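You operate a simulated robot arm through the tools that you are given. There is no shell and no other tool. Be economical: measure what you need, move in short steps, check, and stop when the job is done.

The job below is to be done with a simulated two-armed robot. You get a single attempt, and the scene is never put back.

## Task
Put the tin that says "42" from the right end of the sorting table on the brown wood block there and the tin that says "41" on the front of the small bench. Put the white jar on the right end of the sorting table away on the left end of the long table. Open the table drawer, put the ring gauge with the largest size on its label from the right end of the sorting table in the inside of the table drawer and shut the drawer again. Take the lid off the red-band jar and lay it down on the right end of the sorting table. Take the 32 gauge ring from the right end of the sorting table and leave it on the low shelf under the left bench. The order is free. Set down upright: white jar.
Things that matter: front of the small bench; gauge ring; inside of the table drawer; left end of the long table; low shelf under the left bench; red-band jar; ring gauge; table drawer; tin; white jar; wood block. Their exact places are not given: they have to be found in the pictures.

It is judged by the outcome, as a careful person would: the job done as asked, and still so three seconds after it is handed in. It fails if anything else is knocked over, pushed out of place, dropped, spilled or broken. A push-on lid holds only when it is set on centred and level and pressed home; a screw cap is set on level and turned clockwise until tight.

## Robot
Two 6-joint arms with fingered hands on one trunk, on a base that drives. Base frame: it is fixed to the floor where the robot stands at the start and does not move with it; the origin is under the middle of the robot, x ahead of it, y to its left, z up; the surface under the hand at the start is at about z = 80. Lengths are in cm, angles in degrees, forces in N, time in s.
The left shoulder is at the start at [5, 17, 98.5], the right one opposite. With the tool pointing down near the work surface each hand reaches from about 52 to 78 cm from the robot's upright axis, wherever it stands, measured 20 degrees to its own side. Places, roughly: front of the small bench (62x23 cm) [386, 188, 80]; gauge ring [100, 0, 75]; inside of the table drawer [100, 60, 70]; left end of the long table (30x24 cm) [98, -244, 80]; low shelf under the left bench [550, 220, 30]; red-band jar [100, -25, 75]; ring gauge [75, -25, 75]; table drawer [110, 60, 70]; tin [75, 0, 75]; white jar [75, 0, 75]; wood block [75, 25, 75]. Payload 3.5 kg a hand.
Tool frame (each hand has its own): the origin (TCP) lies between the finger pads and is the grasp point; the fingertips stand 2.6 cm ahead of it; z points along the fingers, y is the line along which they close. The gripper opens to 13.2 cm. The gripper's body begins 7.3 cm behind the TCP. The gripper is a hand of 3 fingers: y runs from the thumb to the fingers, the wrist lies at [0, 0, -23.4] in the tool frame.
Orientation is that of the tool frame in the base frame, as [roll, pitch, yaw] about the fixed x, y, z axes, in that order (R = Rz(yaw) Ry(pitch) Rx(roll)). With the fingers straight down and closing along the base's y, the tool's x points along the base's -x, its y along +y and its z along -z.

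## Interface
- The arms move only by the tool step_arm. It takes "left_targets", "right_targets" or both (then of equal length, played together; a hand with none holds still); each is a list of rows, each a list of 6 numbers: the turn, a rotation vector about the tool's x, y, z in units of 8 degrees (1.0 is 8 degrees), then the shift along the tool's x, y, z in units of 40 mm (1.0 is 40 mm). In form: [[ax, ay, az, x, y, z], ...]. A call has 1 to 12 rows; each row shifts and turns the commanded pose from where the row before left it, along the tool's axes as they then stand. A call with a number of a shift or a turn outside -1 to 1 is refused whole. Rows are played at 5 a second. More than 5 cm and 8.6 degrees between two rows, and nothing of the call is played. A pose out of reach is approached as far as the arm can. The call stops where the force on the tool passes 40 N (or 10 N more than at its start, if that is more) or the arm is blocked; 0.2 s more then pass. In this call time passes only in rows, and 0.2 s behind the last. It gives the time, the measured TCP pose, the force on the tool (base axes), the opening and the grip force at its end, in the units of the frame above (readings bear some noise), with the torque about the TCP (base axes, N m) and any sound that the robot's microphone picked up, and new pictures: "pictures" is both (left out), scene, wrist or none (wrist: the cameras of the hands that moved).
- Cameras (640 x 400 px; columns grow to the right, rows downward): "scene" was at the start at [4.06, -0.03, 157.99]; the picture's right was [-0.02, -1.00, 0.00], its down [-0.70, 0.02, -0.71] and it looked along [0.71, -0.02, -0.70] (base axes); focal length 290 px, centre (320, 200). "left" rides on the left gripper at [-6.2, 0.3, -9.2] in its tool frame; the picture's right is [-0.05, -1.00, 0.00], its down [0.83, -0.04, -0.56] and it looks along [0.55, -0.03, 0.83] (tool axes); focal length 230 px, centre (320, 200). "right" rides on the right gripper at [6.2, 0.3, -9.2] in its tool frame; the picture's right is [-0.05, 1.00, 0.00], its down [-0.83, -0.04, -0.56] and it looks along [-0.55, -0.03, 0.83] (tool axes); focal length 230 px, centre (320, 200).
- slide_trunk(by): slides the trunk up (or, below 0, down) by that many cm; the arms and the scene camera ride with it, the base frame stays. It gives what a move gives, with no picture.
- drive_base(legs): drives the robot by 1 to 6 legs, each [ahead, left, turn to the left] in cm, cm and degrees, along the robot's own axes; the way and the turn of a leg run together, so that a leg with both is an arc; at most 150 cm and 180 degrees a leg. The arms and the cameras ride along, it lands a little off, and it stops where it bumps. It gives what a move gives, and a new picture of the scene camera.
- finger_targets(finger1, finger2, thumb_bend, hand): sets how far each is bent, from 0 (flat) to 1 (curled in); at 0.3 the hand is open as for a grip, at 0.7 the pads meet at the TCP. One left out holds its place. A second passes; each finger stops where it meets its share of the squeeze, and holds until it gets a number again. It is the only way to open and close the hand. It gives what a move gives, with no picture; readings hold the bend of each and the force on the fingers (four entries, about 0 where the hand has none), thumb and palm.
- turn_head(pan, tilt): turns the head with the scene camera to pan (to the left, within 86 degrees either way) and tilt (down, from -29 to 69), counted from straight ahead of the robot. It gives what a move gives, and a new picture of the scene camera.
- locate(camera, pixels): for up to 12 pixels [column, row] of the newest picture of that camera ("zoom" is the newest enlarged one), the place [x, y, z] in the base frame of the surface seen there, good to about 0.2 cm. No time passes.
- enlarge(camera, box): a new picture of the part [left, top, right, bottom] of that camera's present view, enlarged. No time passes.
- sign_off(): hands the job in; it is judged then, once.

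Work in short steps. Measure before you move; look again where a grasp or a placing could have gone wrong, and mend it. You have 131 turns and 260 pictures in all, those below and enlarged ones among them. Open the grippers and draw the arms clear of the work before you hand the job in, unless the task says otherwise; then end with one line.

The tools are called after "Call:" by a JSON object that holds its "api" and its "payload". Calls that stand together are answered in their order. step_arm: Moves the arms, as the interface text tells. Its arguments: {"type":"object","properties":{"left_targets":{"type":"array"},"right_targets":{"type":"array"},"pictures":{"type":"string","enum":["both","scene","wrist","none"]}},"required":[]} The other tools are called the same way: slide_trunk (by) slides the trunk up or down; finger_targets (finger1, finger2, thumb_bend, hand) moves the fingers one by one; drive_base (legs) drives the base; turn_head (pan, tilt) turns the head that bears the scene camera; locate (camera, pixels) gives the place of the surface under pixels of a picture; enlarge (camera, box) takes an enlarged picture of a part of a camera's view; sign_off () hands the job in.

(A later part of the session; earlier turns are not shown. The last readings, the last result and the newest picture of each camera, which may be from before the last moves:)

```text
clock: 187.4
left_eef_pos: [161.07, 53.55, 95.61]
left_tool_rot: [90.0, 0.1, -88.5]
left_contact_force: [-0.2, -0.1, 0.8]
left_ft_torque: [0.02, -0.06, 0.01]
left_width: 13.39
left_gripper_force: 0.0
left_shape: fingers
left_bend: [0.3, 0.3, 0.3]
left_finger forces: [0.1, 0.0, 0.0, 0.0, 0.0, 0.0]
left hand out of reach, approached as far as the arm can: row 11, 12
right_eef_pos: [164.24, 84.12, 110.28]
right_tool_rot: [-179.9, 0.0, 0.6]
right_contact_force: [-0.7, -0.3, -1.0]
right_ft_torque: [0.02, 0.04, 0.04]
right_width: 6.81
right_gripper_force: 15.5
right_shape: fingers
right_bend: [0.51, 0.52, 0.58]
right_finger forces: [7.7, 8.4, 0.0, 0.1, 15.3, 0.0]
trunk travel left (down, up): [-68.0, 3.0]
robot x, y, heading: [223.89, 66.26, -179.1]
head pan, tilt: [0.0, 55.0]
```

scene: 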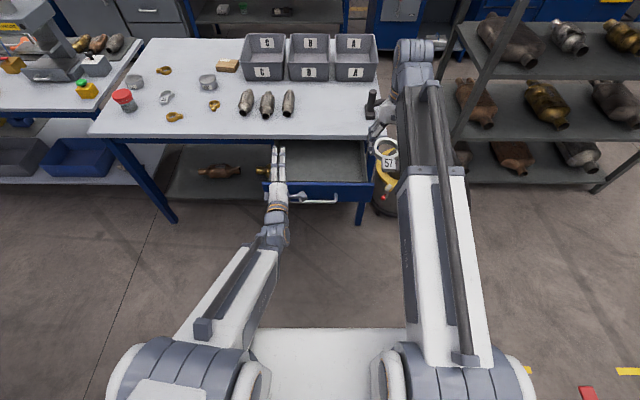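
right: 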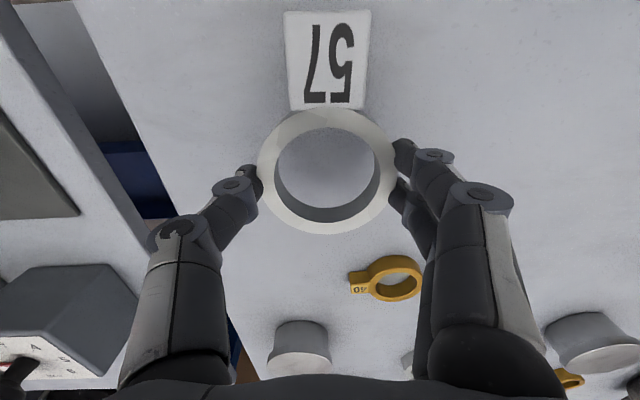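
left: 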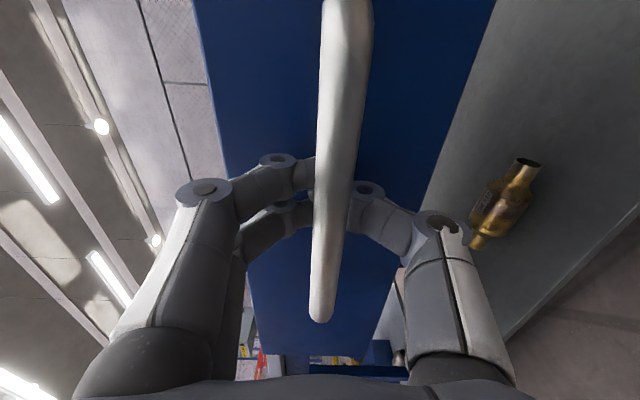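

Left hand is aside at y≈53, above the drawer. I drive ahead 21 cm so the right hand can reach into the drawer.

Call:
{"api": "drive_base", "payload": {"legs": [[21, 0, 0]]}}

Call:
{"api": "step_arm", "payload": {"right_targets": [[0, 0, 0, -0.5, 0.85, 0], [0, 0, 0, -0.5, 0.85, 0], [0, 0, 0, -0.5, 0.85, 0], [0, 0, 0, 0, 0, 1], [0, 0, 0, 0, 0, 1], [0, 0, 0, 0, 0, 1], [0, 0, 0, 0, 0, 1], [0, 0, 0, 0, 0, 1]], "pictures": "both"}}

```text
clock: 189.1
left_eef_pos: [139.4, 53.43, 95.37]
left_tool_rot: [90.2, 0.0, -88.6]
left_contact_force: [0.5, 0.2, -1.6]
left_ft_torque: [0.0, 0.01, 0.01]
left_width: 13.39
left_gripper_force: 0.1
left_shape: fingers
left_bend: [0.3, 0.3, 0.3]
left_finger forces: [0.0, 0.0, 0.0, 0.0, 0.1, 0.1]
right_eef_pos: [142.46, 84.05, 110.17]
right_tool_rot: [-180.0, -0.1, 0.4]
right_contact_force: [1.4, 0.0, -1.3]
right_ft_torque: [-0.02, 0.04, 0.0]
right_width: 6.81
right_gripper_force: 16.0
right_shape: fingers
right_bend: [0.51, 0.52, 0.58]
right_finger forces: [7.7, 8.5, 0.0, 0.1, 15.2, 0.1]
trunk travel left (down, up): [-68.0, 3.0]
robot x, y, heading: [201.94, 65.77, -179.3]
head pan, tilt: [0.0, 55.0]
```

scene: 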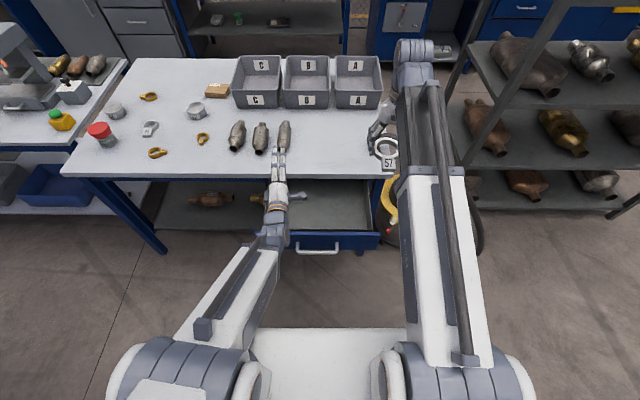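

```text
clock: 190.9
left_eef_pos: [139.4, 53.5, 95.54]
left_tool_rot: [90.1, 0.0, -88.6]
left_contact_force: [-0.7, 0.6, -0.3]
left_ft_torque: [0.02, -0.04, 0.03]
left_width: 13.4
left_gripper_force: 0.0
left_shape: fingers
left_bend: [0.3, 0.3, 0.3]
left_finger forces: [0.0, 0.0, 0.0, 0.0, 0.0, 0.0]
right_eef_pos: [136.62, 73.85, 90.27]
right_tool_rot: [180.0, -0.1, 0.4]
right_contact_force: [0.6, -0.9, -1.7]
right_ft_torque: [-0.01, 0.04, -0.02]
right_width: 6.8
right_gripper_force: 16.0
right_shape: fingers
right_bend: [0.51, 0.52, 0.58]
right_finger forces: [7.9, 8.3, 0.1, 0.0, 15.3, 0.0]
trunk travel left (down, up): [-68.0, 3.0]
robot x, y, heading: [202.28, 65.63, -179.7]
head pan, tilt: [0.0, 55.0]
```

scene: 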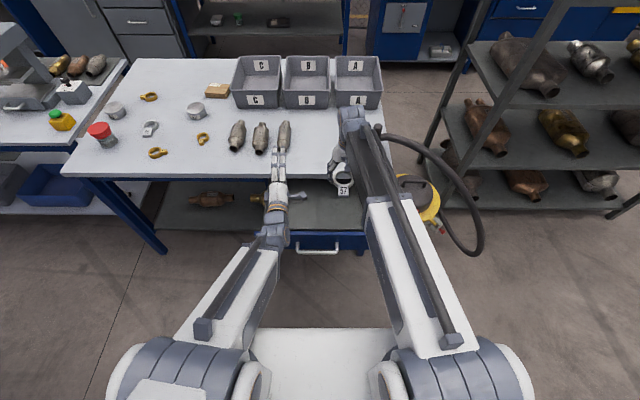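
right: 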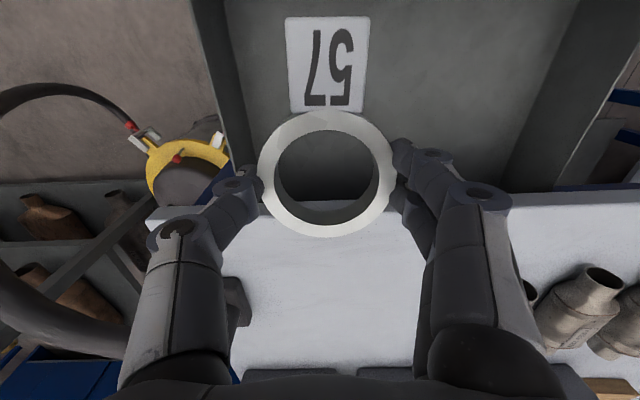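

I check the drawer walls around the hand before lowering.

Call:
{"api": "locate", "payload": {"camera": "right", "pixels": [[245, 60], [225, 60], [205, 60], [540, 80], [400, 60], [400, 190], [300, 5], [400, 215]]}}

```text
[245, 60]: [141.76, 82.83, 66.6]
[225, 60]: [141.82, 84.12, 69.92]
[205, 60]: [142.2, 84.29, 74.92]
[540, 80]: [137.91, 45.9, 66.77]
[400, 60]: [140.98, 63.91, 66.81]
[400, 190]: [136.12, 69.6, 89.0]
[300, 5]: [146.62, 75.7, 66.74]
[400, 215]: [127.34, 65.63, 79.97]
```

Floor 66.8, wall y≈84. I shift 4 cm inward (−y), 0.8 back, and lower to just above the floor.

Call:
{"api": "step_arm", "payload": {"right_targets": [[0, 0, 0, 0.2, 1, 0], [0, 0, 0, 0, 0, 1], [0, 0, 0, 0, 0, 1], [0, 0, 0, 0, 0, 1], [0, 0, 0, 0, 0, 1], [0, 0, 0, 0, 0, 0.85]], "pictures": "wrist"}}

Call:
{"api": "step_arm", "payload": {"right_targets": [[0, 0, 0, 0, 0, 0.08], [0, 0, 0, 0, 0, 0.06], [0, 0, 0, 0, 0, 0.05]], "pictures": "none"}}

```text
clock: 192.3
left_eef_pos: [139.4, 53.57, 95.52]
left_tool_rot: [90.1, 0.0, -88.8]
left_contact_force: [0.2, 0.4, -0.7]
left_ft_torque: [0.0, 0.04, 0.01]
left_width: 13.42
left_gripper_force: 0.1
left_shape: fingers
left_bend: [0.3, 0.3, 0.3]
left_finger forces: [0.0, 0.0, 0.0, 0.1, 0.1, 0.0]
right_eef_pos: [137.69, 69.86, 71.0]
right_tool_rot: [-180.0, 0.0, 0.5]
right_contact_force: [-0.4, 0.5, -1.4]
right_ft_torque: [-0.01, 0.02, -0.04]
right_width: 6.79
right_gripper_force: 15.5
right_shape: fingers
right_bend: [0.51, 0.52, 0.58]
right_finger forces: [7.9, 8.3, 0.0, 0.0, 15.4, 0.1]
trunk travel left (down, up): [-68.0, 3.0]
robot x, y, heading: [202.13, 66.27, -179.5]
head pan, tilt: [0.0, 55.0]
```

right: 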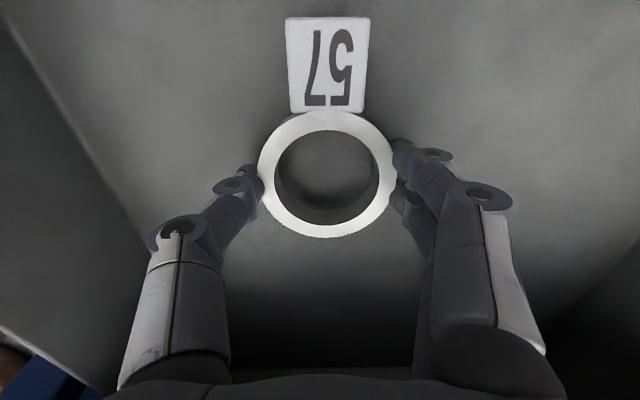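

```text
clock: 193.1
left_eef_pos: [139.35, 53.43, 95.65]
left_tool_rot: [90.1, -0.1, -88.7]
left_contact_force: [0.2, 0.2, -0.2]
left_ft_torque: [0.03, 0.03, 0.04]
left_width: 13.4
left_gripper_force: 0.1
left_shape: fingers
left_bend: [0.3, 0.3, 0.3]
left_finger forces: [0.0, 0.1, 0.0, 0.0, 0.0, 0.1]
right_eef_pos: [137.54, 69.9, 70.03]
right_tool_rot: [180.0, 0.0, 0.5]
right_contact_force: [0.8, -0.5, -0.5]
right_ft_torque: [0.0, -0.02, 0.0]
right_width: 6.79
right_gripper_force: 15.7
right_shape: fingers
right_bend: [0.51, 0.52, 0.58]
right_finger forces: [7.9, 8.3, 0.0, 0.0, 15.3, 0.0]
trunk travel left (down, up): [-68.0, 3.0]
robot x, y, heading: [202.11, 66.65, -179.3]
head pan, tilt: [0.0, 55.0]
```

Nearly touching; two more small steps.

Call:
{"api": "step_arm", "payload": {"right_targets": [[0, 0, 0, 0, 0, 0.05], [0, 0, 0, 0, 0, 0.05]], "pictures": "none"}}

```text
clock: 193.7
left_eef_pos: [139.42, 53.49, 95.65]
left_tool_rot: [90.1, 0.0, -88.7]
left_contact_force: [1.1, -0.1, -0.3]
left_ft_torque: [-0.02, -0.04, 0.0]
left_width: 13.42
left_gripper_force: 0.1
left_shape: fingers
left_bend: [0.3, 0.3, 0.3]
left_finger forces: [0.0, 0.0, 0.0, 0.1, 0.1, 0.0]
right_eef_pos: [137.51, 69.96, 70.09]
right_tool_rot: [-179.9, 0.2, 0.6]
right_contact_force: [0.5, 1.0, 19.5]
right_ft_torque: [-0.75, -0.11, 0.04]
right_width: 6.81
right_gripper_force: 25.4
right_shape: fingers
right_bend: [0.52, 0.52, 0.58]
right_finger forces: [17.6, 16.8, 0.0, 0.0, 17.2, 0.1]
trunk travel left (down, up): [-68.0, 3.0]
robot x, y, heading: [201.96, 65.87, -179.5]
head pan, tilt: [0.0, 55.0]
```

Contact. I open the right hand and lift it out.

Call:
{"api": "finger_targets", "payload": {"hand": "right", "finger1": 0.35, "finger2": 0.35, "thumb_bend": 0.35}}

Call:
{"api": "step_arm", "payload": {"right_targets": [[0, 0, 0, 0, 0, -0.7], [0, 0, 0, 0, 0, -1], [0, 0, 0, 0, 0, -1], [0, 0, 0, 0, 0, -1], [0, 0, 0, 0, 0, -1], [0, 0, 0, 0, 0, -1], [0, 0, 0, 0, 0, -1], [0, 0, 0, 0, 0, -1], [0, 0, 0, 0, 0, -1], [0, 0, 0, 0, 0, -1]], "pictures": "wrist"}}

```text
clock: 194.7
left_eef_pos: [139.44, 53.47, 95.58]
left_tool_rot: [90.0, 0.0, -88.6]
left_contact_force: [-0.1, -0.6, -0.9]
left_ft_torque: [0.01, 0.04, 0.0]
left_width: 13.39
left_gripper_force: 0.1
left_shape: fingers
left_bend: [0.3, 0.3, 0.3]
left_finger forces: [0.0, 0.0, 0.1, 0.1, 0.0, 0.1]
right_eef_pos: [137.57, 69.94, 69.67]
right_tool_rot: [-180.0, 0.0, 0.5]
right_contact_force: [0.8, 0.3, 0.2]
right_ft_torque: [-0.03, 0.02, 0.0]
right_width: 11.85
right_gripper_force: 0.1
right_shape: fingers
right_bend: [0.35, 0.35, 0.35]
right_finger forces: [0.0, 0.0, 0.0, 0.0, 0.1, 0.1]
trunk travel left (down, up): [-68.0, 3.0]
robot x, y, heading: [202.4, 66.35, -179.4]
head pan, tilt: [0.0, 55.0]
```

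```text
clock: 196.9
left_eef_pos: [139.44, 53.41, 95.55]
left_tool_rot: [90.1, 0.0, -88.7]
left_contact_force: [-0.5, 0.6, 1.3]
left_ft_torque: [0.0, 0.02, 0.03]
left_width: 13.42
left_gripper_force: 0.0
left_shape: fingers
left_bend: [0.3, 0.3, 0.3]
left_finger forces: [0.0, 0.0, 0.0, 0.0, 0.0, 0.0]
right_eef_pos: [137.31, 69.71, 108.71]
right_tool_rot: [180.0, 0.0, 0.5]
right_contact_force: [0.3, -0.1, 0.2]
right_ft_torque: [0.0, 0.0, 0.0]
right_width: 11.84
right_gripper_force: 0.0
right_shape: fingers
right_bend: [0.35, 0.35, 0.35]
right_finger forces: [0.0, 0.0, 0.1, 0.0, 0.1, 0.0]
trunk travel left (down, up): [-68.0, 3.0]
robot x, y, heading: [202.18, 66.53, -179.6]
head pan, tilt: [0.0, 55.0]
```

right: 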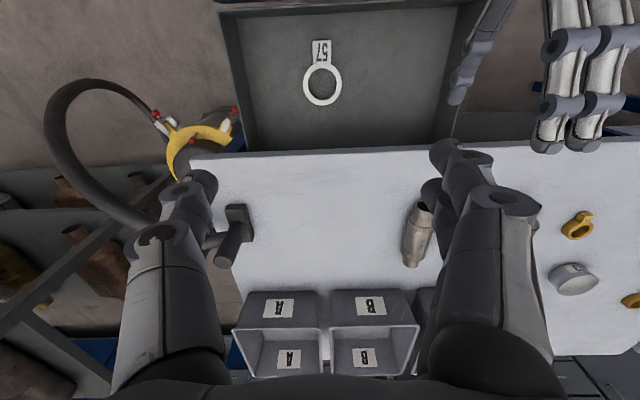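

Ring 57 lies in the drawer. I back up, bring the left hand (fingers half closed) to handle height to push the drawer shut.

Call:
{"api": "drive_base", "payload": {"legs": [[-22, 0, 0]]}}

Call:
{"api": "finger_targets", "payload": {"hand": "left", "finger1": 0.55, "finger2": 0.55, "thumb_bend": 0.55}}

Call:
{"api": "step_arm", "payload": {"left_targets": [[0, 0, 0, -0.9, 0, 0], [0, 0, 0, -0.9, 0, 0], [0, 0, 0, -0.8, 0, 0], [0, 0, 0, 0, -1, 0], [0, 0, 0, 0, -1, 0], [0, 0, 0, 0, -1, 0], [0, 0, 0, 0, -1, 0], [0, 0, 0, 0, -1, 0], [0, 0, 0, 0, -1, 0]], "pictures": "both"}}

```text
clock: 198.6
left_eef_pos: [161.73, 53.96, 95.67]
left_tool_rot: [90.1, 0.0, -89.0]
left_contact_force: [0.5, 0.7, 0.1]
left_ft_torque: [0.04, -0.04, -0.02]
left_width: 13.44
left_gripper_force: 0.0
left_shape: fingers
left_bend: [0.3, 0.3, 0.3]
left_finger forces: [0.0, 0.1, 0.1, 0.0, 0.0, 0.0]
right_eef_pos: [159.65, 70.12, 108.61]
right_tool_rot: [-180.0, 0.0, 0.3]
right_contact_force: [0.4, -0.2, 0.8]
right_ft_torque: [-0.02, 0.02, 0.0]
right_width: 11.84
right_gripper_force: 0.1
right_shape: fingers
right_bend: [0.35, 0.35, 0.35]
right_finger forces: [0.1, 0.1, 0.1, 0.1, 0.0, 0.0]
trunk travel left (down, up): [-68.0, 3.0]
robot x, y, heading: [224.56, 66.56, -179.6]
head pan, tilt: [0.0, 55.0]
```

scene: 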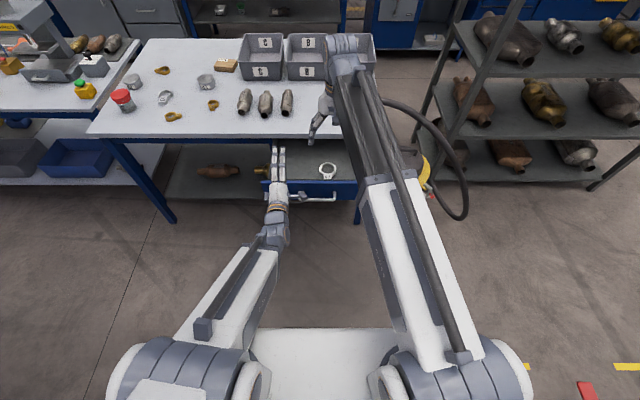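

```text
clock: 199.6
left_eef_pos: [161.73, 53.82, 95.66]
left_tool_rot: [90.1, 0.1, -89.0]
left_contact_force: [0.6, 0.4, -0.3]
left_ft_torque: [0.04, 0.01, 0.01]
left_width: 5.19
left_gripper_force: 0.0
left_shape: fingers
left_bend: [0.55, 0.55, 0.55]
left_finger forces: [0.0, 0.0, 0.0, 0.1, 0.0, 0.0]
right_eef_pos: [159.7, 70.17, 108.56]
right_tool_rot: [179.9, 0.0, 0.3]
right_contact_force: [0.9, -0.1, -0.5]
right_ft_torque: [-0.02, 0.01, 0.02]
right_width: 11.83
right_gripper_force: 0.0
right_shape: fingers
right_bend: [0.35, 0.35, 0.35]
right_finger forces: [0.0, 0.0, 0.1, 0.1, 0.0, 0.0]
trunk travel left (down, up): [-68.0, 3.0]
robot x, y, heading: [224.41, 66.18, -179.6]
head pan, tilt: [0.0, 55.0]
```

```text
clock: 201.6
left_eef_pos: [161.61, 64.29, 71.46]
left_tool_rot: [90.1, 0.1, -89.1]
left_contact_force: [0.6, 0.7, 0.3]
left_ft_torque: [-0.01, 0.0, -0.01]
left_width: 5.15
left_gripper_force: 0.0
left_shape: fingers
left_bend: [0.55, 0.55, 0.55]
left_finger forces: [0.0, 0.0, 0.1, 0.0, 0.1, 0.0]
right_eef_pos: [159.59, 70.15, 108.51]
right_tool_rot: [180.0, 0.1, 0.2]
right_contact_force: [0.0, 0.0, 0.6]
right_ft_torque: [0.01, -0.01, 0.01]
right_width: 11.82
right_gripper_force: 0.0
right_shape: fingers
right_bend: [0.35, 0.35, 0.35]
right_finger forces: [0.0, 0.0, 0.0, 0.0, 0.0, 0.0]
trunk travel left (down, up): [-68.0, 3.0]
robot x, y, heading: [224.96, 66.04, -179.9]
head pan, tilt: [0.0, 55.0]
```

scene: 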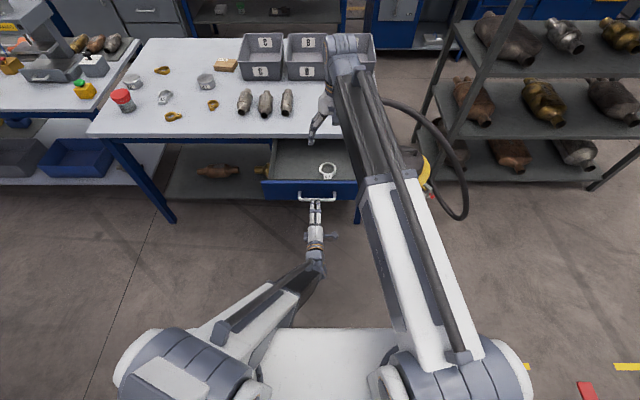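
left: 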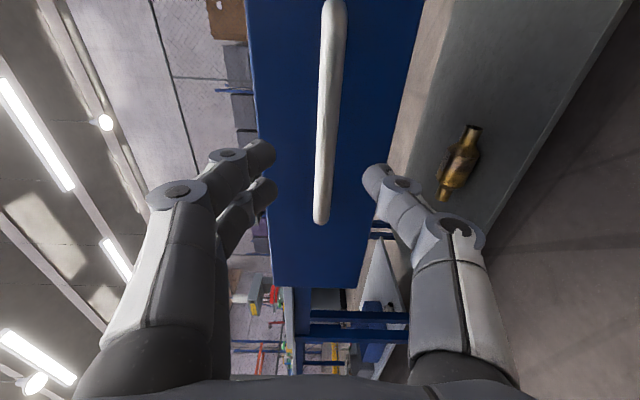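

The fingertips are near the front's top edge, so I narrow them a bit, then push by driving ahead 28 cm.

Call:
{"api": "finger_targets", "payload": {"hand": "left", "finger1": 0.61, "finger2": 0.61, "thumb_bend": 0.59}}

Call:
{"api": "drive_base", "payload": {"legs": [[14, 0, 0], [14, 0, 0]]}}

```text
clock: 202.6
left_eef_pos: [161.7, 64.14, 71.41]
left_tool_rot: [90.1, -0.1, -89.1]
left_contact_force: [0.0, -0.3, 0.2]
left_ft_torque: [0.0, -0.01, 0.02]
left_width: 3.57
left_gripper_force: 0.0
left_shape: fingers
left_bend: [0.61, 0.61, 0.59]
left_finger forces: [0.1, 0.0, 0.0, 0.0, 0.0, 0.0]
right_eef_pos: [159.6, 70.07, 108.48]
right_tool_rot: [180.0, 0.0, 0.2]
right_contact_force: [-0.2, -0.6, -0.1]
right_ft_torque: [0.0, 0.0, -0.02]
right_width: 11.84
right_gripper_force: 0.0
right_shape: fingers
right_bend: [0.35, 0.35, 0.35]
right_finger forces: [0.1, 0.0, 0.0, 0.0, 0.1, 0.0]
trunk travel left (down, up): [-68.0, 3.0]
robot x, y, heading: [224.84, 66.25, -179.7]
head pan, tilt: [0.0, 55.0]
```

```text
clock: 204.8
left_eef_pos: [133.55, 63.71, 71.46]
left_tool_rot: [90.3, 0.0, -88.7]
left_contact_force: [-1.0, -0.3, 0.4]
left_ft_torque: [0.02, 0.03, 0.01]
left_width: 3.45
left_gripper_force: 0.1
left_shape: fingers
left_bend: [0.61, 0.61, 0.59]
left_finger forces: [0.0, 0.1, 0.0, 0.0, 0.0, 0.0]
right_eef_pos: [131.59, 69.63, 108.58]
right_tool_rot: [-179.9, -0.2, 0.5]
right_contact_force: [-0.3, -0.3, -0.5]
right_ft_torque: [0.02, -0.01, 0.0]
right_width: 11.83
right_gripper_force: 0.0
right_shape: fingers
right_bend: [0.35, 0.35, 0.35]
right_finger forces: [0.0, 0.0, 0.0, 0.0, 0.1, 0.1]
trunk travel left (down, up): [-68.0, 3.0]
robot x, y, heading: [196.51, 66.29, -179.5]
head pan, tilt: [0.0, 55.0]
```

scene: 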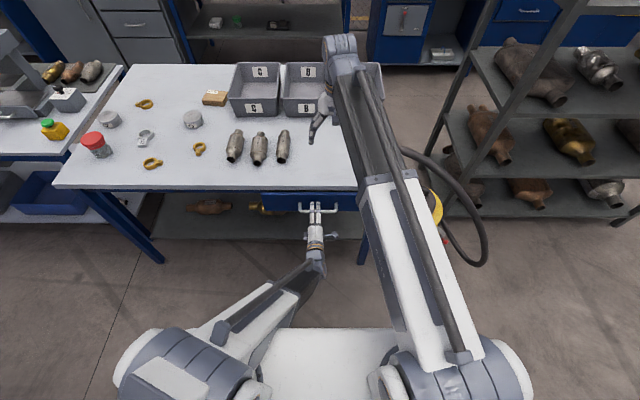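

Drawer is nearly shut; I finish the push with the arm until the force rises.

Call:
{"api": "step_arm", "payload": {"left_targets": [[0, 0, 0, 0, 0, 0.3], [0, 0, 0, 0, 0, 0.3], [0, 0, 0, 0, 0, 0.2], [0, 0, 0, 0, 0, 0.2], [0, 0, 0, 0, 0, 0.15], [0, 0, 0, 0, 0, 0.15], [0, 0, 0, 0, 0, 0.15]], "pictures": "wrist"}}

Call:
{"api": "locate", "payload": {"camera": "scene", "pixels": [[285, 200], [345, 202]]}}

```text
clock: 206.0
left_eef_pos: [129.73, 63.76, 71.09]
left_tool_rot: [90.4, -0.2, -88.9]
left_contact_force: [19.2, -1.6, 2.3]
left_ft_torque: [0.04, 0.2, -0.14]
left_width: 3.44
left_gripper_force: 8.7
left_shape: fingers
left_bend: [0.62, 0.61, 0.6]
left_finger forces: [10.3, 1.4, 0.0, 0.0, 6.7, 0.0]
right_eef_pos: [131.78, 69.59, 108.61]
right_tool_rot: [-180.0, 0.0, 0.6]
right_contact_force: [0.3, -0.4, 0.3]
right_ft_torque: [0.02, -0.05, -0.01]
right_width: 11.84
right_gripper_force: 0.0
right_shape: fingers
right_bend: [0.35, 0.35, 0.35]
right_finger forces: [0.0, 0.0, 0.0, 0.1, 0.0, 0.0]
trunk travel left (down, up): [-68.0, 3.0]
robot x, y, heading: [196.7, 66.24, -179.5]
head pan, tilt: [0.0, 55.0]
stopped in row 5 (left hand): the force on the tool passed its limit at 48 N (the readings are from after the stop); the commanded pose is now the measured one
```

left: 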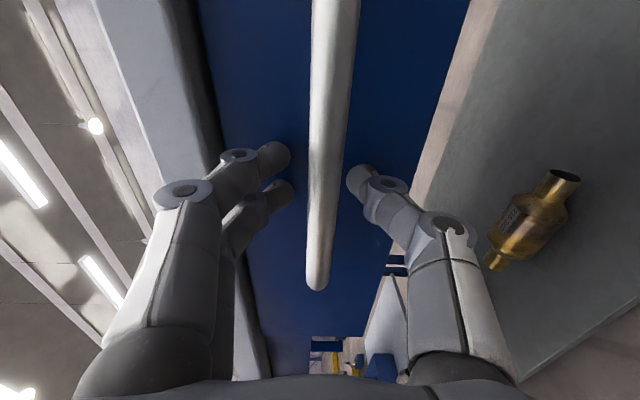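

```text
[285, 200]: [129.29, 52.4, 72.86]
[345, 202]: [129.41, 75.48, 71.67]
```

48 N end stop: the drawer is shut. I back the robot out 15 cm and check the drawer.

Call:
{"api": "drive_base", "payload": {"legs": [[-15, 0, 0]]}}

Call:
{"api": "locate", "payload": {"camera": "scene", "pixels": [[285, 191], [345, 192], [285, 196], [345, 197]]}}

```text
clock: 207.4
left_eef_pos: [144.45, 63.73, 71.13]
left_tool_rot: [90.4, -0.1, -88.8]
left_contact_force: [0.8, 1.0, 0.1]
left_ft_torque: [0.01, 0.02, 0.0]
left_width: 3.46
left_gripper_force: 0.1
left_shape: fingers
left_bend: [0.61, 0.61, 0.59]
left_finger forces: [0.0, 0.0, 0.0, 0.1, 0.0, 0.1]
right_eef_pos: [146.6, 69.56, 108.75]
right_tool_rot: [-179.9, 0.0, 0.6]
right_contact_force: [0.3, -0.8, 0.0]
right_ft_torque: [0.0, 0.03, -0.01]
right_width: 11.85
right_gripper_force: 0.0
right_shape: fingers
right_bend: [0.35, 0.35, 0.35]
right_finger forces: [0.0, 0.0, 0.0, 0.1, 0.0, 0.0]
trunk travel left (down, up): [-68.0, 3.0]
robot x, y, heading: [211.36, 66.21, -179.7]
head pan, tilt: [0.0, 55.0]
```

scene: 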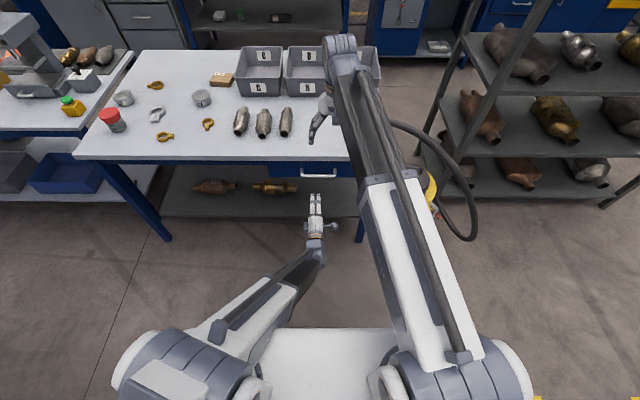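

```text
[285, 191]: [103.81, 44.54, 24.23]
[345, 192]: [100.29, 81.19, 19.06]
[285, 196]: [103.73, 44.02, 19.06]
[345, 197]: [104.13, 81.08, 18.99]
```

The drawer is shut flush. I raise the left hand and turn it back to pointing down.

Call:
{"api": "step_arm", "payload": {"left_targets": [[0, 0, 0, 0, 1, 0], [0, 0, 0, 0, 1, 0], [0, 0, 0, 0, 1, 0], [0, 0, 0, 0, 1, 0], [0, 0, 0, 0, 1, 0], [0, 0, 0, 0, 1, 0], [0.577, 0.577, -0.577, 0, 0, 0], [0.577, 0.577, -0.577, 0, 0, 0], [0.577, 0.577, -0.577, 0, 0, 0], [0.577, 0.577, -0.577, 0, 0, 0], [0.577, 0.577, -0.577, 0, 0, 0], [0.577, 0.577, -0.577, 0, 0, 0]], "pictures": "none"}}

Call:
{"api": "step_arm", "payload": {"left_targets": [[0.577, 0.577, -0.577, 0, 0, 0], [0.577, 0.577, -0.577, 0, 0, 0], [0.577, 0.577, -0.577, 0, 0, 0], [0.577, 0.577, -0.577, 0, 0, 0], [0.577, 0.577, -0.577, 0, 0, 0], [0.577, 0.577, -0.577, 0, 0, 0], [0.577, 0.577, -0.577, 0, 0, 0], [0.577, 0.577, -0.577, 0, 0, 0], [0.577, 0.577, -0.577, 0, 0, 0]], "pictures": "scene"}}

```text
clock: 210.0
left_eef_pos: [144.22, 63.82, 95.16]
left_tool_rot: [125.1, 18.1, -53.9]
left_contact_force: [0.1, 0.5, 0.6]
left_ft_torque: [0.0, 0.05, -0.01]
left_width: 3.48
left_gripper_force: 0.1
left_shape: fingers
left_bend: [0.61, 0.61, 0.59]
left_finger forces: [0.0, 0.0, 0.1, 0.0, 0.0, 0.1]
right_eef_pos: [146.45, 69.9, 108.52]
right_tool_rot: [-180.0, 0.0, 0.6]
right_contact_force: [0.5, -1.0, 0.2]
right_ft_torque: [0.01, 0.01, 0.01]
right_width: 11.83
right_gripper_force: 0.0
right_shape: fingers
right_bend: [0.35, 0.35, 0.35]
right_finger forces: [0.0, 0.0, 0.1, 0.1, 0.1, 0.0]
trunk travel left (down, up): [-68.0, 3.0]
robot x, y, heading: [211.45, 66.33, -179.5]
head pan, tilt: [0.0, 55.0]
```

```text
clock: 211.2
left_eef_pos: [144.55, 64.15, 94.43]
left_tool_rot: [155.6, 14.9, -23.7]
left_contact_force: [0.3, 1.3, -0.7]
left_ft_torque: [-0.01, 0.0, 0.02]
left_width: 3.49
left_gripper_force: 0.1
left_shape: fingers
left_bend: [0.61, 0.61, 0.59]
left_finger forces: [0.1, 0.1, 0.0, 0.0, 0.0, 0.0]
right_eef_pos: [146.23, 69.41, 109.12]
right_tool_rot: [179.7, 0.6, 0.5]
right_contact_force: [1.1, -0.6, 0.9]
right_ft_torque: [0.04, -0.02, -0.01]
right_width: 11.85
right_gripper_force: 0.1
right_shape: fingers
right_bend: [0.35, 0.35, 0.35]
right_finger forces: [0.0, 0.0, 0.0, 0.0, 0.0, 0.1]
trunk travel left (down, up): [-68.0, 3.0]
robot x, y, heading: [211.34, 66.23, -179.5]
head pan, tilt: [0.0, 55.0]
stopped in row 5 (right hand): the force on the tool passed its limit at 77 N (the readings are from after the stop); the commanded pose is now the measured one
```

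scene: 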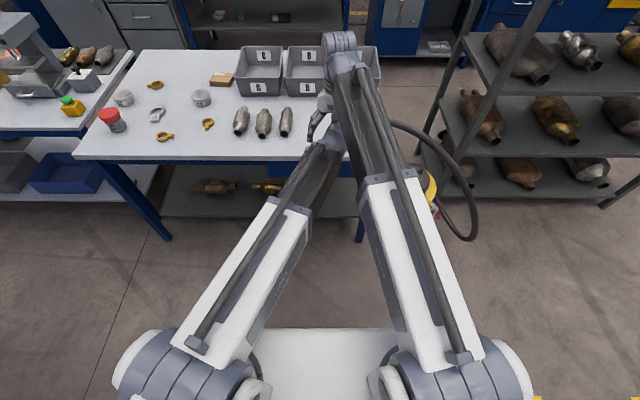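

My hands touched each other. I move the right hand away to its side first, then finish turning the left.

Call:
{"api": "step_arm", "payload": {"right_targets": [[0, 0, 0, 0, -0.5, -0.3], [0, 0, 0, 0, -1, 0], [0, 0, 0, 0, -1, 0], [0, 0, 0, 0, -1, 0], [0, 0, 0, 0, -1, 0]], "pictures": "none"}}

Call:
{"api": "step_arm", "payload": {"left_targets": [[0.577, 0.577, -0.577, 0, 0, 0], [0.577, 0.577, -0.577, 0, 0, 0], [0.577, 0.577, -0.577, 0, 0, 0], [0.577, 0.577, -0.577, 0, 0, 0]], "pictures": "none"}}

```text
clock: 212.4
left_eef_pos: [144.56, 64.23, 94.61]
left_tool_rot: [155.6, 15.0, -23.7]
left_contact_force: [-0.2, 0.5, -0.1]
left_ft_torque: [0.03, -0.01, -0.04]
left_width: 3.44
left_gripper_force: 0.1
left_shape: fingers
left_bend: [0.61, 0.61, 0.59]
left_finger forces: [0.0, 0.0, 0.0, 0.1, 0.0, 0.0]
right_eef_pos: [145.82, 87.47, 110.13]
right_tool_rot: [179.7, 0.7, 0.6]
right_contact_force: [0.1, 0.1, -0.4]
right_ft_torque: [0.02, 0.02, 0.0]
right_width: 11.83
right_gripper_force: 0.1
right_shape: fingers
right_bend: [0.35, 0.35, 0.35]
right_finger forces: [0.1, 0.0, 0.1, 0.2, 0.1, 0.0]
trunk travel left (down, up): [-68.0, 3.0]
robot x, y, heading: [211.34, 66.21, -179.4]
head pan, tilt: [0.0, 55.0]
```

```text
clock: 213.4
left_eef_pos: [144.47, 64.19, 94.55]
left_tool_rot: [177.8, 1.0, -1.3]
left_contact_force: [-0.2, 0.4, -0.2]
left_ft_torque: [0.0, -0.02, -0.01]
left_width: 3.47
left_gripper_force: 0.1
left_shape: fingers
left_bend: [0.61, 0.61, 0.59]
left_finger forces: [0.0, 0.0, 0.0, 0.0, 0.1, 0.0]
right_eef_pos: [145.76, 87.43, 110.21]
right_tool_rot: [179.7, 0.6, 0.5]
right_contact_force: [0.7, 0.7, -0.7]
right_ft_torque: [0.03, -0.02, 0.01]
right_width: 11.82
right_gripper_force: 0.1
right_shape: fingers
right_bend: [0.35, 0.35, 0.35]
right_finger forces: [0.0, 0.0, 0.0, 0.0, 0.0, 0.1]
trunk travel left (down, up): [-68.0, 3.0]
robot x, y, heading: [211.38, 66.33, -179.4]
head pan, tilt: [0.0, 55.0]
```

Left hand is down-pointing again. I check the low shelf's rear edge and legs, since I need to come close to reach the wood block.

Call:
{"api": "locate", "payload": {"camera": "scene", "pixels": [[200, 214], [250, 215], [160, 232], [360, 238], [220, 208], [130, 200]]}}

Call:
{"api": "step_arm", "payload": {"left_targets": [[0.15, 0.15, -0.2, 0, 0, -1], [0, 0, 0, 0, 1, -1], [0, 0, 0, 0, 1, -1]], "pictures": "scene"}}

```text
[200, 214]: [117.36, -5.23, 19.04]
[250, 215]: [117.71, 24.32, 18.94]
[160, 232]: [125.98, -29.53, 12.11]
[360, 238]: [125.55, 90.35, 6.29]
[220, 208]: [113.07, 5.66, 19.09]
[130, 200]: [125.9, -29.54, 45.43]
```

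```text
refused: row 2 steps farther than a row can; nothing moved
```

Shelf edge is x≈118, so x=151 is safe. I raise the left hand and move to (151, 0).

Call:
{"api": "step_arm", "payload": {"left_targets": [[0.15, 0.15, -0.2, 0, 0, -1], [0, 0, 0, 0, 0.7, -0.9], [0, 0, 0, 0, 0.7, -0.9], [0, 0, 0, 0, 0.9, -0.5]], "pictures": "none"}}

Call:
{"api": "drive_base", "payload": {"legs": [[0, 66, -0.6], [40, 0, 0]]}}

```text
clock: 214.4
left_eef_pos: [144.48, 54.99, 108.03]
left_tool_rot: [179.0, -0.1, 0.4]
left_contact_force: [0.1, 0.3, -0.7]
left_ft_torque: [0.01, -0.01, -0.01]
left_width: 3.48
left_gripper_force: 0.1
left_shape: fingers
left_bend: [0.61, 0.61, 0.59]
left_finger forces: [0.0, 0.0, 0.0, 0.0, 0.1, 0.0]
right_eef_pos: [145.75, 87.5, 110.16]
right_tool_rot: [179.7, 0.6, 0.5]
right_contact_force: [-0.1, 0.1, 0.9]
right_ft_torque: [-0.02, 0.0, 0.0]
right_width: 11.84
right_gripper_force: 0.0
right_shape: fingers
right_bend: [0.35, 0.35, 0.35]
right_finger forces: [0.0, 0.0, 0.1, 0.1, 0.0, 0.1]
trunk travel left (down, up): [-68.0, 3.0]
robot x, y, heading: [210.85, 66.56, -179.4]
head pan, tilt: [0.0, 55.0]
```

```text
clock: 220.1
left_eef_pos: [104.66, -10.65, 107.78]
left_tool_rot: [178.8, -0.1, 0.2]
left_contact_force: [0.5, 0.1, 0.0]
left_ft_torque: [0.0, -0.01, 0.01]
left_width: 3.47
left_gripper_force: 0.1
left_shape: fingers
left_bend: [0.61, 0.61, 0.59]
left_finger forces: [0.1, 0.0, 0.1, 0.0, 0.0, 0.1]
right_eef_pos: [105.95, 21.65, 110.25]
right_tool_rot: [179.6, 0.5, 0.4]
right_contact_force: [-0.3, 0.0, 0.2]
right_ft_torque: [0.01, -0.04, 0.01]
right_width: 11.82
right_gripper_force: 0.1
right_shape: fingers
right_bend: [0.35, 0.35, 0.35]
right_finger forces: [0.0, 0.1, 0.0, 0.1, 0.0, 0.0]
trunk travel left (down, up): [-68.0, 3.0]
robot x, y, heading: [171.92, 0.37, -179.8]
head pan, tilt: [0.0, 55.0]
```

scene: 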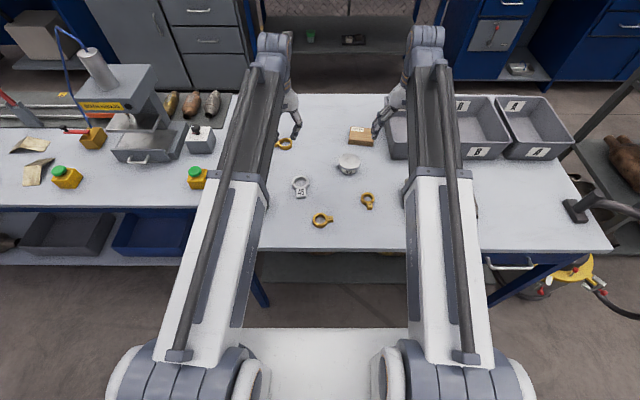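

I open the left hand, drive ahead 20 and bring the left hand above tin 42.

Call:
{"api": "finger_targets", "payload": {"hand": "left", "finger1": 0.3, "finger2": 0.3, "thumb_bend": 0.3}}

Call:
{"api": "drive_base", "payload": {"legs": [[20, 0, 0]]}}

Call:
{"api": "step_arm", "payload": {"left_targets": [[0.12, 0, 0, 0.5, 0.87, 0], [0, 0, 0, 0.5, 0.87, 0], [0, 0, 0, 0.5, 0.87, 0.5], [0, 0, 0, 0.5, 0.87, 0.8], [0, 0, 0, 0, 0, 1]], "pictures": "both"}}

```text
clock: 221.1
left_eef_pos: [104.73, -10.71, 107.86]
left_tool_rot: [178.9, 0.0, 0.2]
left_contact_force: [-0.1, -0.3, -1.0]
left_ft_torque: [0.02, 0.02, -0.01]
left_width: 13.38
left_gripper_force: 0.1
left_shape: fingers
left_bend: [0.3, 0.3, 0.3]
left_finger forces: [0.1, 0.0, 0.1, 0.1, 0.0, 0.1]
right_eef_pos: [105.94, 21.61, 110.24]
right_tool_rot: [179.7, 0.6, 0.4]
right_contact_force: [-0.6, -0.1, -0.3]
right_ft_torque: [0.0, 0.0, 0.02]
right_width: 11.84
right_gripper_force: 0.2
right_shape: fingers
right_bend: [0.35, 0.35, 0.35]
right_finger forces: [0.1, 0.0, 0.1, 0.1, 0.0, 0.1]
trunk travel left (down, up): [-68.0, 3.0]
robot x, y, heading: [171.2, 0.19, -179.8]
head pan, tilt: [0.0, 55.0]
```

```text
clock: 222.7
left_eef_pos: [84.54, -10.55, 107.81]
left_tool_rot: [178.9, 0.0, 0.0]
left_contact_force: [0.1, -0.1, 0.1]
left_ft_torque: [-0.03, -0.01, 0.0]
left_width: 13.4
left_gripper_force: 0.2
left_shape: fingers
left_bend: [0.3, 0.3, 0.3]
left_finger forces: [0.1, 0.0, 0.0, 0.0, 0.0, 0.0]
right_eef_pos: [85.97, 21.76, 110.21]
right_tool_rot: [179.7, 0.6, 0.1]
right_contact_force: [-0.4, -0.5, 0.0]
right_ft_torque: [0.01, -0.01, 0.01]
right_width: 11.82
right_gripper_force: 0.1
right_shape: fingers
right_bend: [0.35, 0.35, 0.35]
right_finger forces: [0.0, 0.0, 0.0, 0.0, 0.0, 0.0]
trunk travel left (down, up): [-68.0, 3.0]
robot x, y, heading: [151.45, 0.52, -179.8]
head pan, tilt: [0.0, 55.0]
```

scene: 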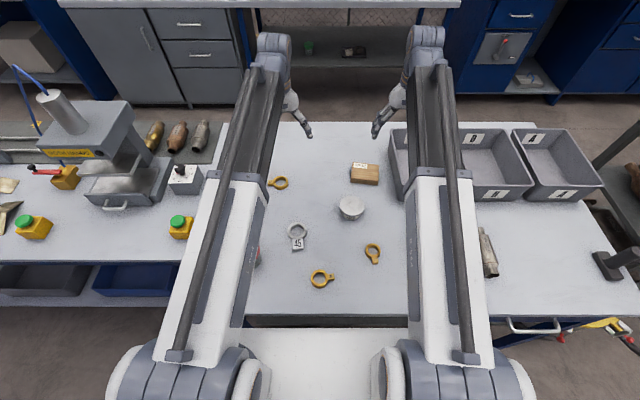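

```text
refused: row 4 steps farther than a row can; nothing moved
```

Row too long; I resend with smaller rows.

Call:
{"api": "step_arm", "payload": {"left_targets": [[0.12, 0, 0, 0.5, 0.87, 0], [0, 0, 0, 0.5, 0.87, 0], [0, 0, 0, 0.5, 0.87, 0.5], [0, 0, 0, 0.5, 0.87, 0.5], [0, 0, 0, 0, 0, 1]], "pictures": "wrist"}}

```text
clock: 223.9
left_eef_pos: [92.63, -24.42, 100.04]
left_tool_rot: [179.8, 0.0, -0.1]
left_contact_force: [0.9, -0.9, 0.0]
left_ft_torque: [-0.02, -0.03, -0.01]
left_width: 13.4
left_gripper_force: 0.1
left_shape: fingers
left_bend: [0.3, 0.3, 0.3]
left_finger forces: [0.1, 0.1, 0.0, 0.1, 0.0, 0.0]
right_eef_pos: [85.83, 21.71, 110.21]
right_tool_rot: [179.6, 0.6, 0.2]
right_contact_force: [-0.4, 0.2, 0.1]
right_ft_torque: [-0.05, 0.02, -0.01]
right_width: 11.83
right_gripper_force: 0.1
right_shape: fingers
right_bend: [0.35, 0.35, 0.35]
right_finger forces: [0.0, 0.0, 0.0, 0.0, 0.1, 0.0]
trunk travel left (down, up): [-68.0, 3.0]
robot x, y, heading: [151.48, 0.23, -179.5]
head pan, tilt: [0.0, 55.0]
```

left: 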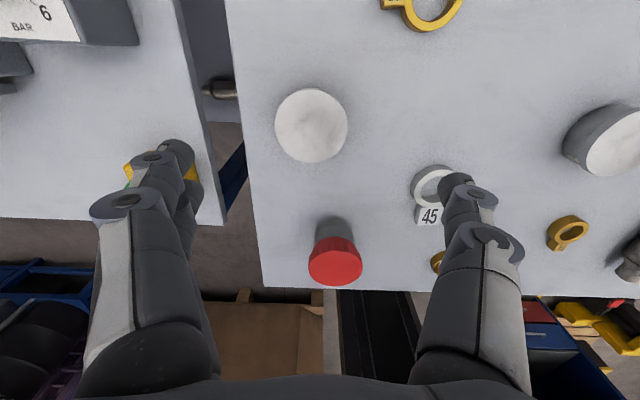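

I measure the tin's rim in the wrist view to centre on it.

Call:
{"api": "locate", "payload": {"camera": "left", "pixels": [[278, 123], [345, 128], [311, 92], [311, 158], [311, 125]]}}

```text
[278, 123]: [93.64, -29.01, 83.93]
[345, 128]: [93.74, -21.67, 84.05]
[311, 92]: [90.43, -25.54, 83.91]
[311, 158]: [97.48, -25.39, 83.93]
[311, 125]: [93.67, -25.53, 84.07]
```

Centre is (93.9,−25.4). I correct and lower to 83.3.

Call:
{"api": "step_arm", "payload": {"left_targets": [[0, 0, 0, 0.3, 0.25, 0], [0, 0, 0, 0, 0, 1], [0, 0, 0, 0, 0, 1], [0, 0, 0, 0, 0, 1], [0, 0, 0, 0, 0, 1], [0, 0, 0, 0, 0, 0.17]], "pictures": "wrist"}}

Call:
{"api": "finger_targets", "payload": {"hand": "left", "finger1": 0.6, "finger2": 0.6, "thumb_bend": 0.6}}

```text
clock: 225.3
left_eef_pos: [93.71, -25.34, 83.33]
left_tool_rot: [179.8, 0.1, 0.0]
left_contact_force: [-0.1, -0.6, -0.3]
left_ft_torque: [0.02, 0.01, 0.01]
left_width: 13.42
left_gripper_force: 0.1
left_shape: fingers
left_bend: [0.3, 0.3, 0.3]
left_finger forces: [0.1, 0.1, 0.0, 0.0, 0.1, 0.0]
right_eef_pos: [85.9, 21.79, 110.29]
right_tool_rot: [179.7, 0.6, 0.1]
right_contact_force: [-0.3, 0.3, 0.1]
right_ft_torque: [0.0, -0.02, 0.0]
right_width: 11.84
right_gripper_force: 0.0
right_shape: fingers
right_bend: [0.35, 0.35, 0.35]
right_finger forces: [0.1, 0.1, 0.0, 0.1, 0.0, 0.1]
trunk travel left (down, up): [-68.0, 3.0]
robot x, y, heading: [151.61, 0.09, -179.9]
head pan, tilt: [0.0, 55.0]
```

left: 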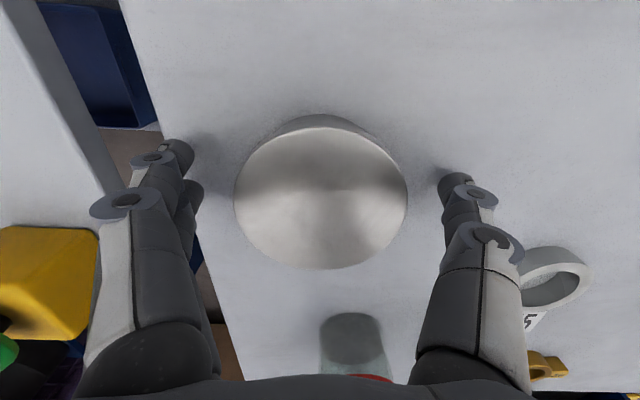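

```text
clock: 226.3
left_eef_pos: [93.71, -25.4, 83.39]
left_tool_rot: [179.7, 0.0, 0.1]
left_contact_force: [0.2, 0.1, -0.2]
left_ft_torque: [0.0, -0.02, -0.01]
left_width: 6.54
left_gripper_force: 16.4
left_shape: fingers
left_bend: [0.52, 0.51, 0.55]
left_finger forces: [6.9, 9.3, 0.1, 0.0, 16.3, 0.1]
right_eef_pos: [86.02, 21.86, 110.26]
right_tool_rot: [179.7, 0.5, 0.2]
right_contact_force: [-0.5, 1.1, -0.4]
right_ft_torque: [0.03, 0.02, -0.02]
right_width: 11.83
right_gripper_force: 0.1
right_shape: fingers
right_bend: [0.35, 0.35, 0.35]
right_finger forces: [0.0, 0.1, 0.0, 0.1, 0.1, 0.0]
trunk travel left (down, up): [-68.0, 3.0]
robot x, y, heading: [151.56, -0.08, -179.9]
head pan, tilt: [0.0, 55.0]
heard: snap
```

Held (16 N). I lift, then strafe right 28 and ahead 1.5 so the block comes into reach.

Call:
{"api": "step_arm", "payload": {"left_targets": [[0, 0, 0, 0, 0, -1], [0, 0, 0, 0, 0, -1], [0, 0, 0, 0, 0, -1], [0, 0, 0, 0, 0, -1], [0, 0, 0, 0, 0, -1]], "pictures": "none"}}

Call:
{"api": "drive_base", "payload": {"legs": [[0, -28, 0], [1.5, 0, 0]]}}

Call:
{"api": "step_arm", "payload": {"left_targets": [[0, 0, 0, -0.8, -0.7, 0], [0, 0, 0, -0.8, -0.7, 0], [0, 0, 0, -0.8, -0.7, 0], [0, 0, 0, -0.8, -0.7, 0]], "pictures": "both"}}

```text
clock: 227.5
left_eef_pos: [93.89, -25.45, 103.4]
left_tool_rot: [179.8, 0.0, -0.1]
left_contact_force: [0.2, -0.3, 0.1]
left_ft_torque: [0.02, 0.01, -0.02]
left_width: 6.55
left_gripper_force: 16.6
left_shape: fingers
left_bend: [0.52, 0.51, 0.55]
left_finger forces: [7.0, 9.4, 0.0, 0.1, 16.4, 0.0]
right_eef_pos: [85.99, 21.75, 110.24]
right_tool_rot: [179.7, 0.5, 0.2]
right_contact_force: [0.0, 0.4, 0.7]
right_ft_torque: [0.01, 0.0, 0.01]
right_width: 11.84
right_gripper_force: 0.1
right_shape: fingers
right_bend: [0.35, 0.35, 0.35]
right_finger forces: [0.0, 0.0, 0.0, 0.1, 0.0, 0.0]
trunk travel left (down, up): [-68.0, 3.0]
robot x, y, heading: [151.54, -0.02, -179.8]
head pan, tilt: [0.0, 55.0]
```

```text
clock: 229.8
left_eef_pos: [92.02, 2.73, 103.11]
left_tool_rot: [179.6, -0.2, -0.2]
left_contact_force: [-0.1, 0.7, -0.8]
left_ft_torque: [0.0, -0.01, 0.01]
left_width: 6.52
left_gripper_force: 16.2
left_shape: fingers
left_bend: [0.52, 0.51, 0.55]
left_finger forces: [7.2, 9.2, 0.0, 0.1, 16.3, 0.1]
right_eef_pos: [84.26, 50.05, 110.05]
right_tool_rot: [179.6, 0.5, 0.0]
right_contact_force: [-0.7, -0.1, -1.1]
right_ft_torque: [0.0, -0.03, 0.02]
right_width: 11.83
right_gripper_force: 0.1
right_shape: fingers
right_bend: [0.35, 0.35, 0.35]
right_finger forces: [0.1, 0.0, 0.0, 0.0, 0.0, 0.0]
trunk travel left (down, up): [-68.0, 3.0]
robot x, y, heading: [149.91, 28.29, -179.9]
head pan, tilt: [0.0, 55.0]
```

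scene: 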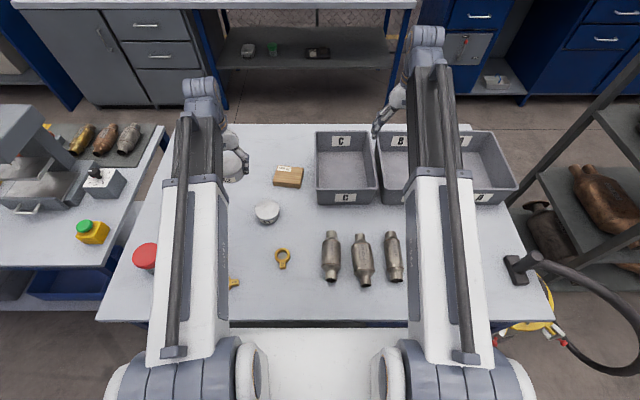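

```text
clock: 230.8
left_eef_pos: [79.14, 14.13, 103.44]
left_tool_rot: [179.8, 0.0, -0.1]
left_contact_force: [-0.5, 0.4, -0.6]
left_ft_torque: [0.0, -0.01, 0.02]
left_width: 6.54
left_gripper_force: 15.9
left_shape: fingers
left_bend: [0.52, 0.51, 0.55]
left_finger forces: [7.0, 9.2, 0.1, 0.0, 16.2, 0.1]
right_eef_pos: [84.38, 50.13, 110.16]
right_tool_rot: [179.6, 0.5, 0.1]
right_contact_force: [0.5, -0.5, 0.1]
right_ft_torque: [-0.01, 0.01, 0.02]
right_width: 11.86
right_gripper_force: 0.0
right_shape: fingers
right_bend: [0.35, 0.35, 0.35]
right_finger forces: [0.0, 0.0, 0.0, 0.1, 0.1, 0.1]
trunk travel left (down, up): [-68.0, 3.0]
robot x, y, heading: [149.68, 28.45, -180.0]
head pan, tilt: [0.0, 55.0]
```

scene: 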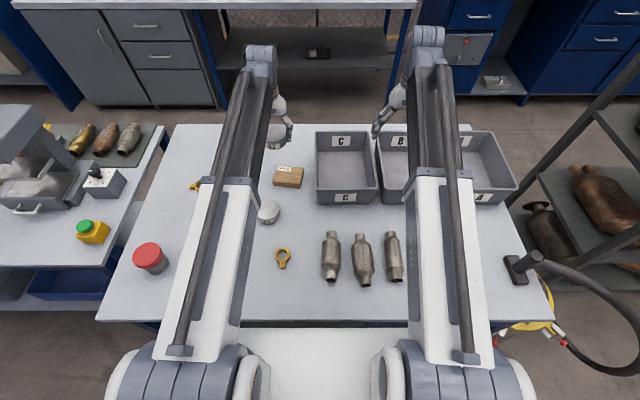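
left: 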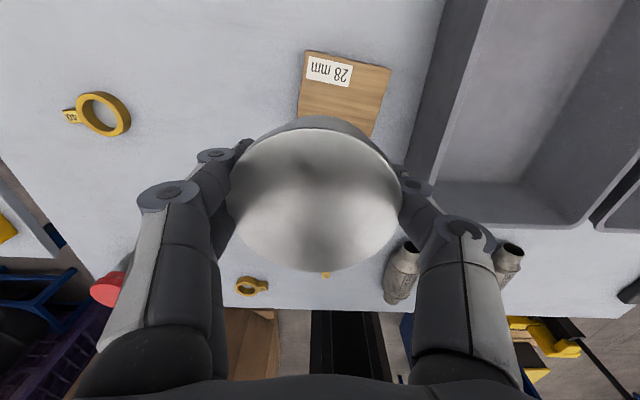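

I locate the block's corners and tray C's near wall to set the exact target and check thumb clearance.

Call:
{"api": "locate", "payload": {"camera": "scene", "pixels": [[277, 167], [303, 170], [300, 186], [275, 182], [289, 176], [317, 150], [317, 190], [318, 135]]}}

Call:
{"api": "locate", "payload": {"camera": "left", "pixels": [[306, 55], [388, 72], [372, 130], [440, 20], [420, 120]]}}

```text
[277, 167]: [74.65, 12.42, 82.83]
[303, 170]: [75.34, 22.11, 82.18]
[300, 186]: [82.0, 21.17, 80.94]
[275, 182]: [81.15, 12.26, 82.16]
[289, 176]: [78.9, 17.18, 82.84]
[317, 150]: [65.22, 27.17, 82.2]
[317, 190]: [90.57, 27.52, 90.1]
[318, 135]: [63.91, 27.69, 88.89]
```

```text
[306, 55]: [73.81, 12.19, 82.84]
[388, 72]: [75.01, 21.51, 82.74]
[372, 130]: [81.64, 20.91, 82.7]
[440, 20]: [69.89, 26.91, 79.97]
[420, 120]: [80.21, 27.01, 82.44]
```

Block centre (77.8,16.4); tray wall y=27. I centre over it and lower close to contact (TCP ≈86.2).

Call:
{"api": "step_arm", "payload": {"left_targets": [[0, 0, 0, -0.33, -0.5, 0], [0, 0, 0, 0, 0, 1], [0, 0, 0, 0, 0, 1], [0, 0, 0, 0, 0, 1], [0, 0, 0, 0, 0, 1], [0, 0, 0, 0, 0, 0.12]], "pictures": "wrist"}}

```text
clock: 232.2
left_eef_pos: [77.92, 16.11, 86.66]
left_tool_rot: [179.9, -0.1, -0.2]
left_contact_force: [0.4, 0.5, -0.7]
left_ft_torque: [0.01, -0.01, -0.01]
left_width: 6.51
left_gripper_force: 16.2
left_shape: fingers
left_bend: [0.52, 0.51, 0.55]
left_finger forces: [7.1, 9.2, 0.0, 0.0, 16.2, 0.0]
right_eef_pos: [84.29, 50.03, 110.17]
right_tool_rot: [179.7, 0.6, 0.1]
right_contact_force: [1.4, 0.2, -0.4]
right_ft_torque: [0.02, -0.03, 0.02]
right_width: 11.85
right_gripper_force: 0.0
right_shape: fingers
right_bend: [0.35, 0.35, 0.35]
right_finger forces: [0.0, 0.1, 0.0, 0.1, 0.0, 0.0]
trunk travel left (down, up): [-68.0, 3.0]
robot x, y, heading: [149.87, 28.74, -179.9]
head pan, tilt: [0.0, 55.0]
```

left: 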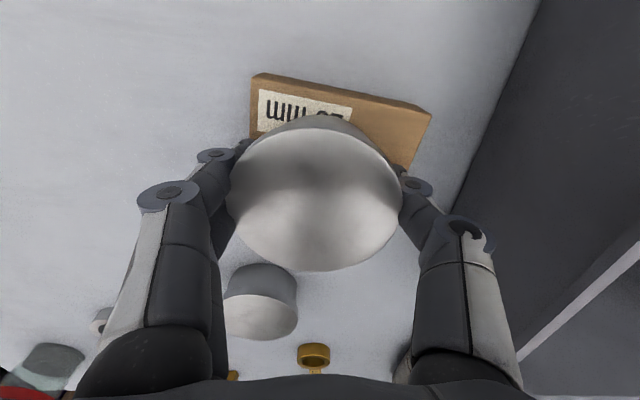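

Centred. Fine lowering to contact.

Call:
{"api": "step_arm", "payload": {"left_targets": [[0, 0, 0, 0, 0, 0.05], [0, 0, 0, 0, 0, 0.04], [0, 0, 0, 0, 0, 0.04]], "pictures": "none"}}

```text
clock: 233.0
left_eef_pos: [78.06, 16.07, 86.25]
left_tool_rot: [179.8, 0.0, -0.2]
left_contact_force: [-0.8, -0.1, -0.6]
left_ft_torque: [-0.01, 0.0, -0.01]
left_width: 6.55
left_gripper_force: 16.2
left_shape: fingers
left_bend: [0.52, 0.51, 0.55]
left_finger forces: [7.1, 9.2, 0.1, 0.1, 16.0, 0.0]
right_eef_pos: [84.44, 50.09, 110.18]
right_tool_rot: [179.7, 0.6, 0.2]
right_contact_force: [0.2, 0.8, 0.3]
right_ft_torque: [-0.01, 0.0, 0.01]
right_width: 11.86
right_gripper_force: 0.0
right_shape: fingers
right_bend: [0.35, 0.35, 0.35]
right_finger forces: [0.0, 0.0, 0.0, 0.0, 0.0, 0.1]
trunk travel left (down, up): [-68.0, 3.0]
robot x, y, heading: [150.0, 28.46, -180.1]
head pan, tilt: [0.0, 55.0]
```

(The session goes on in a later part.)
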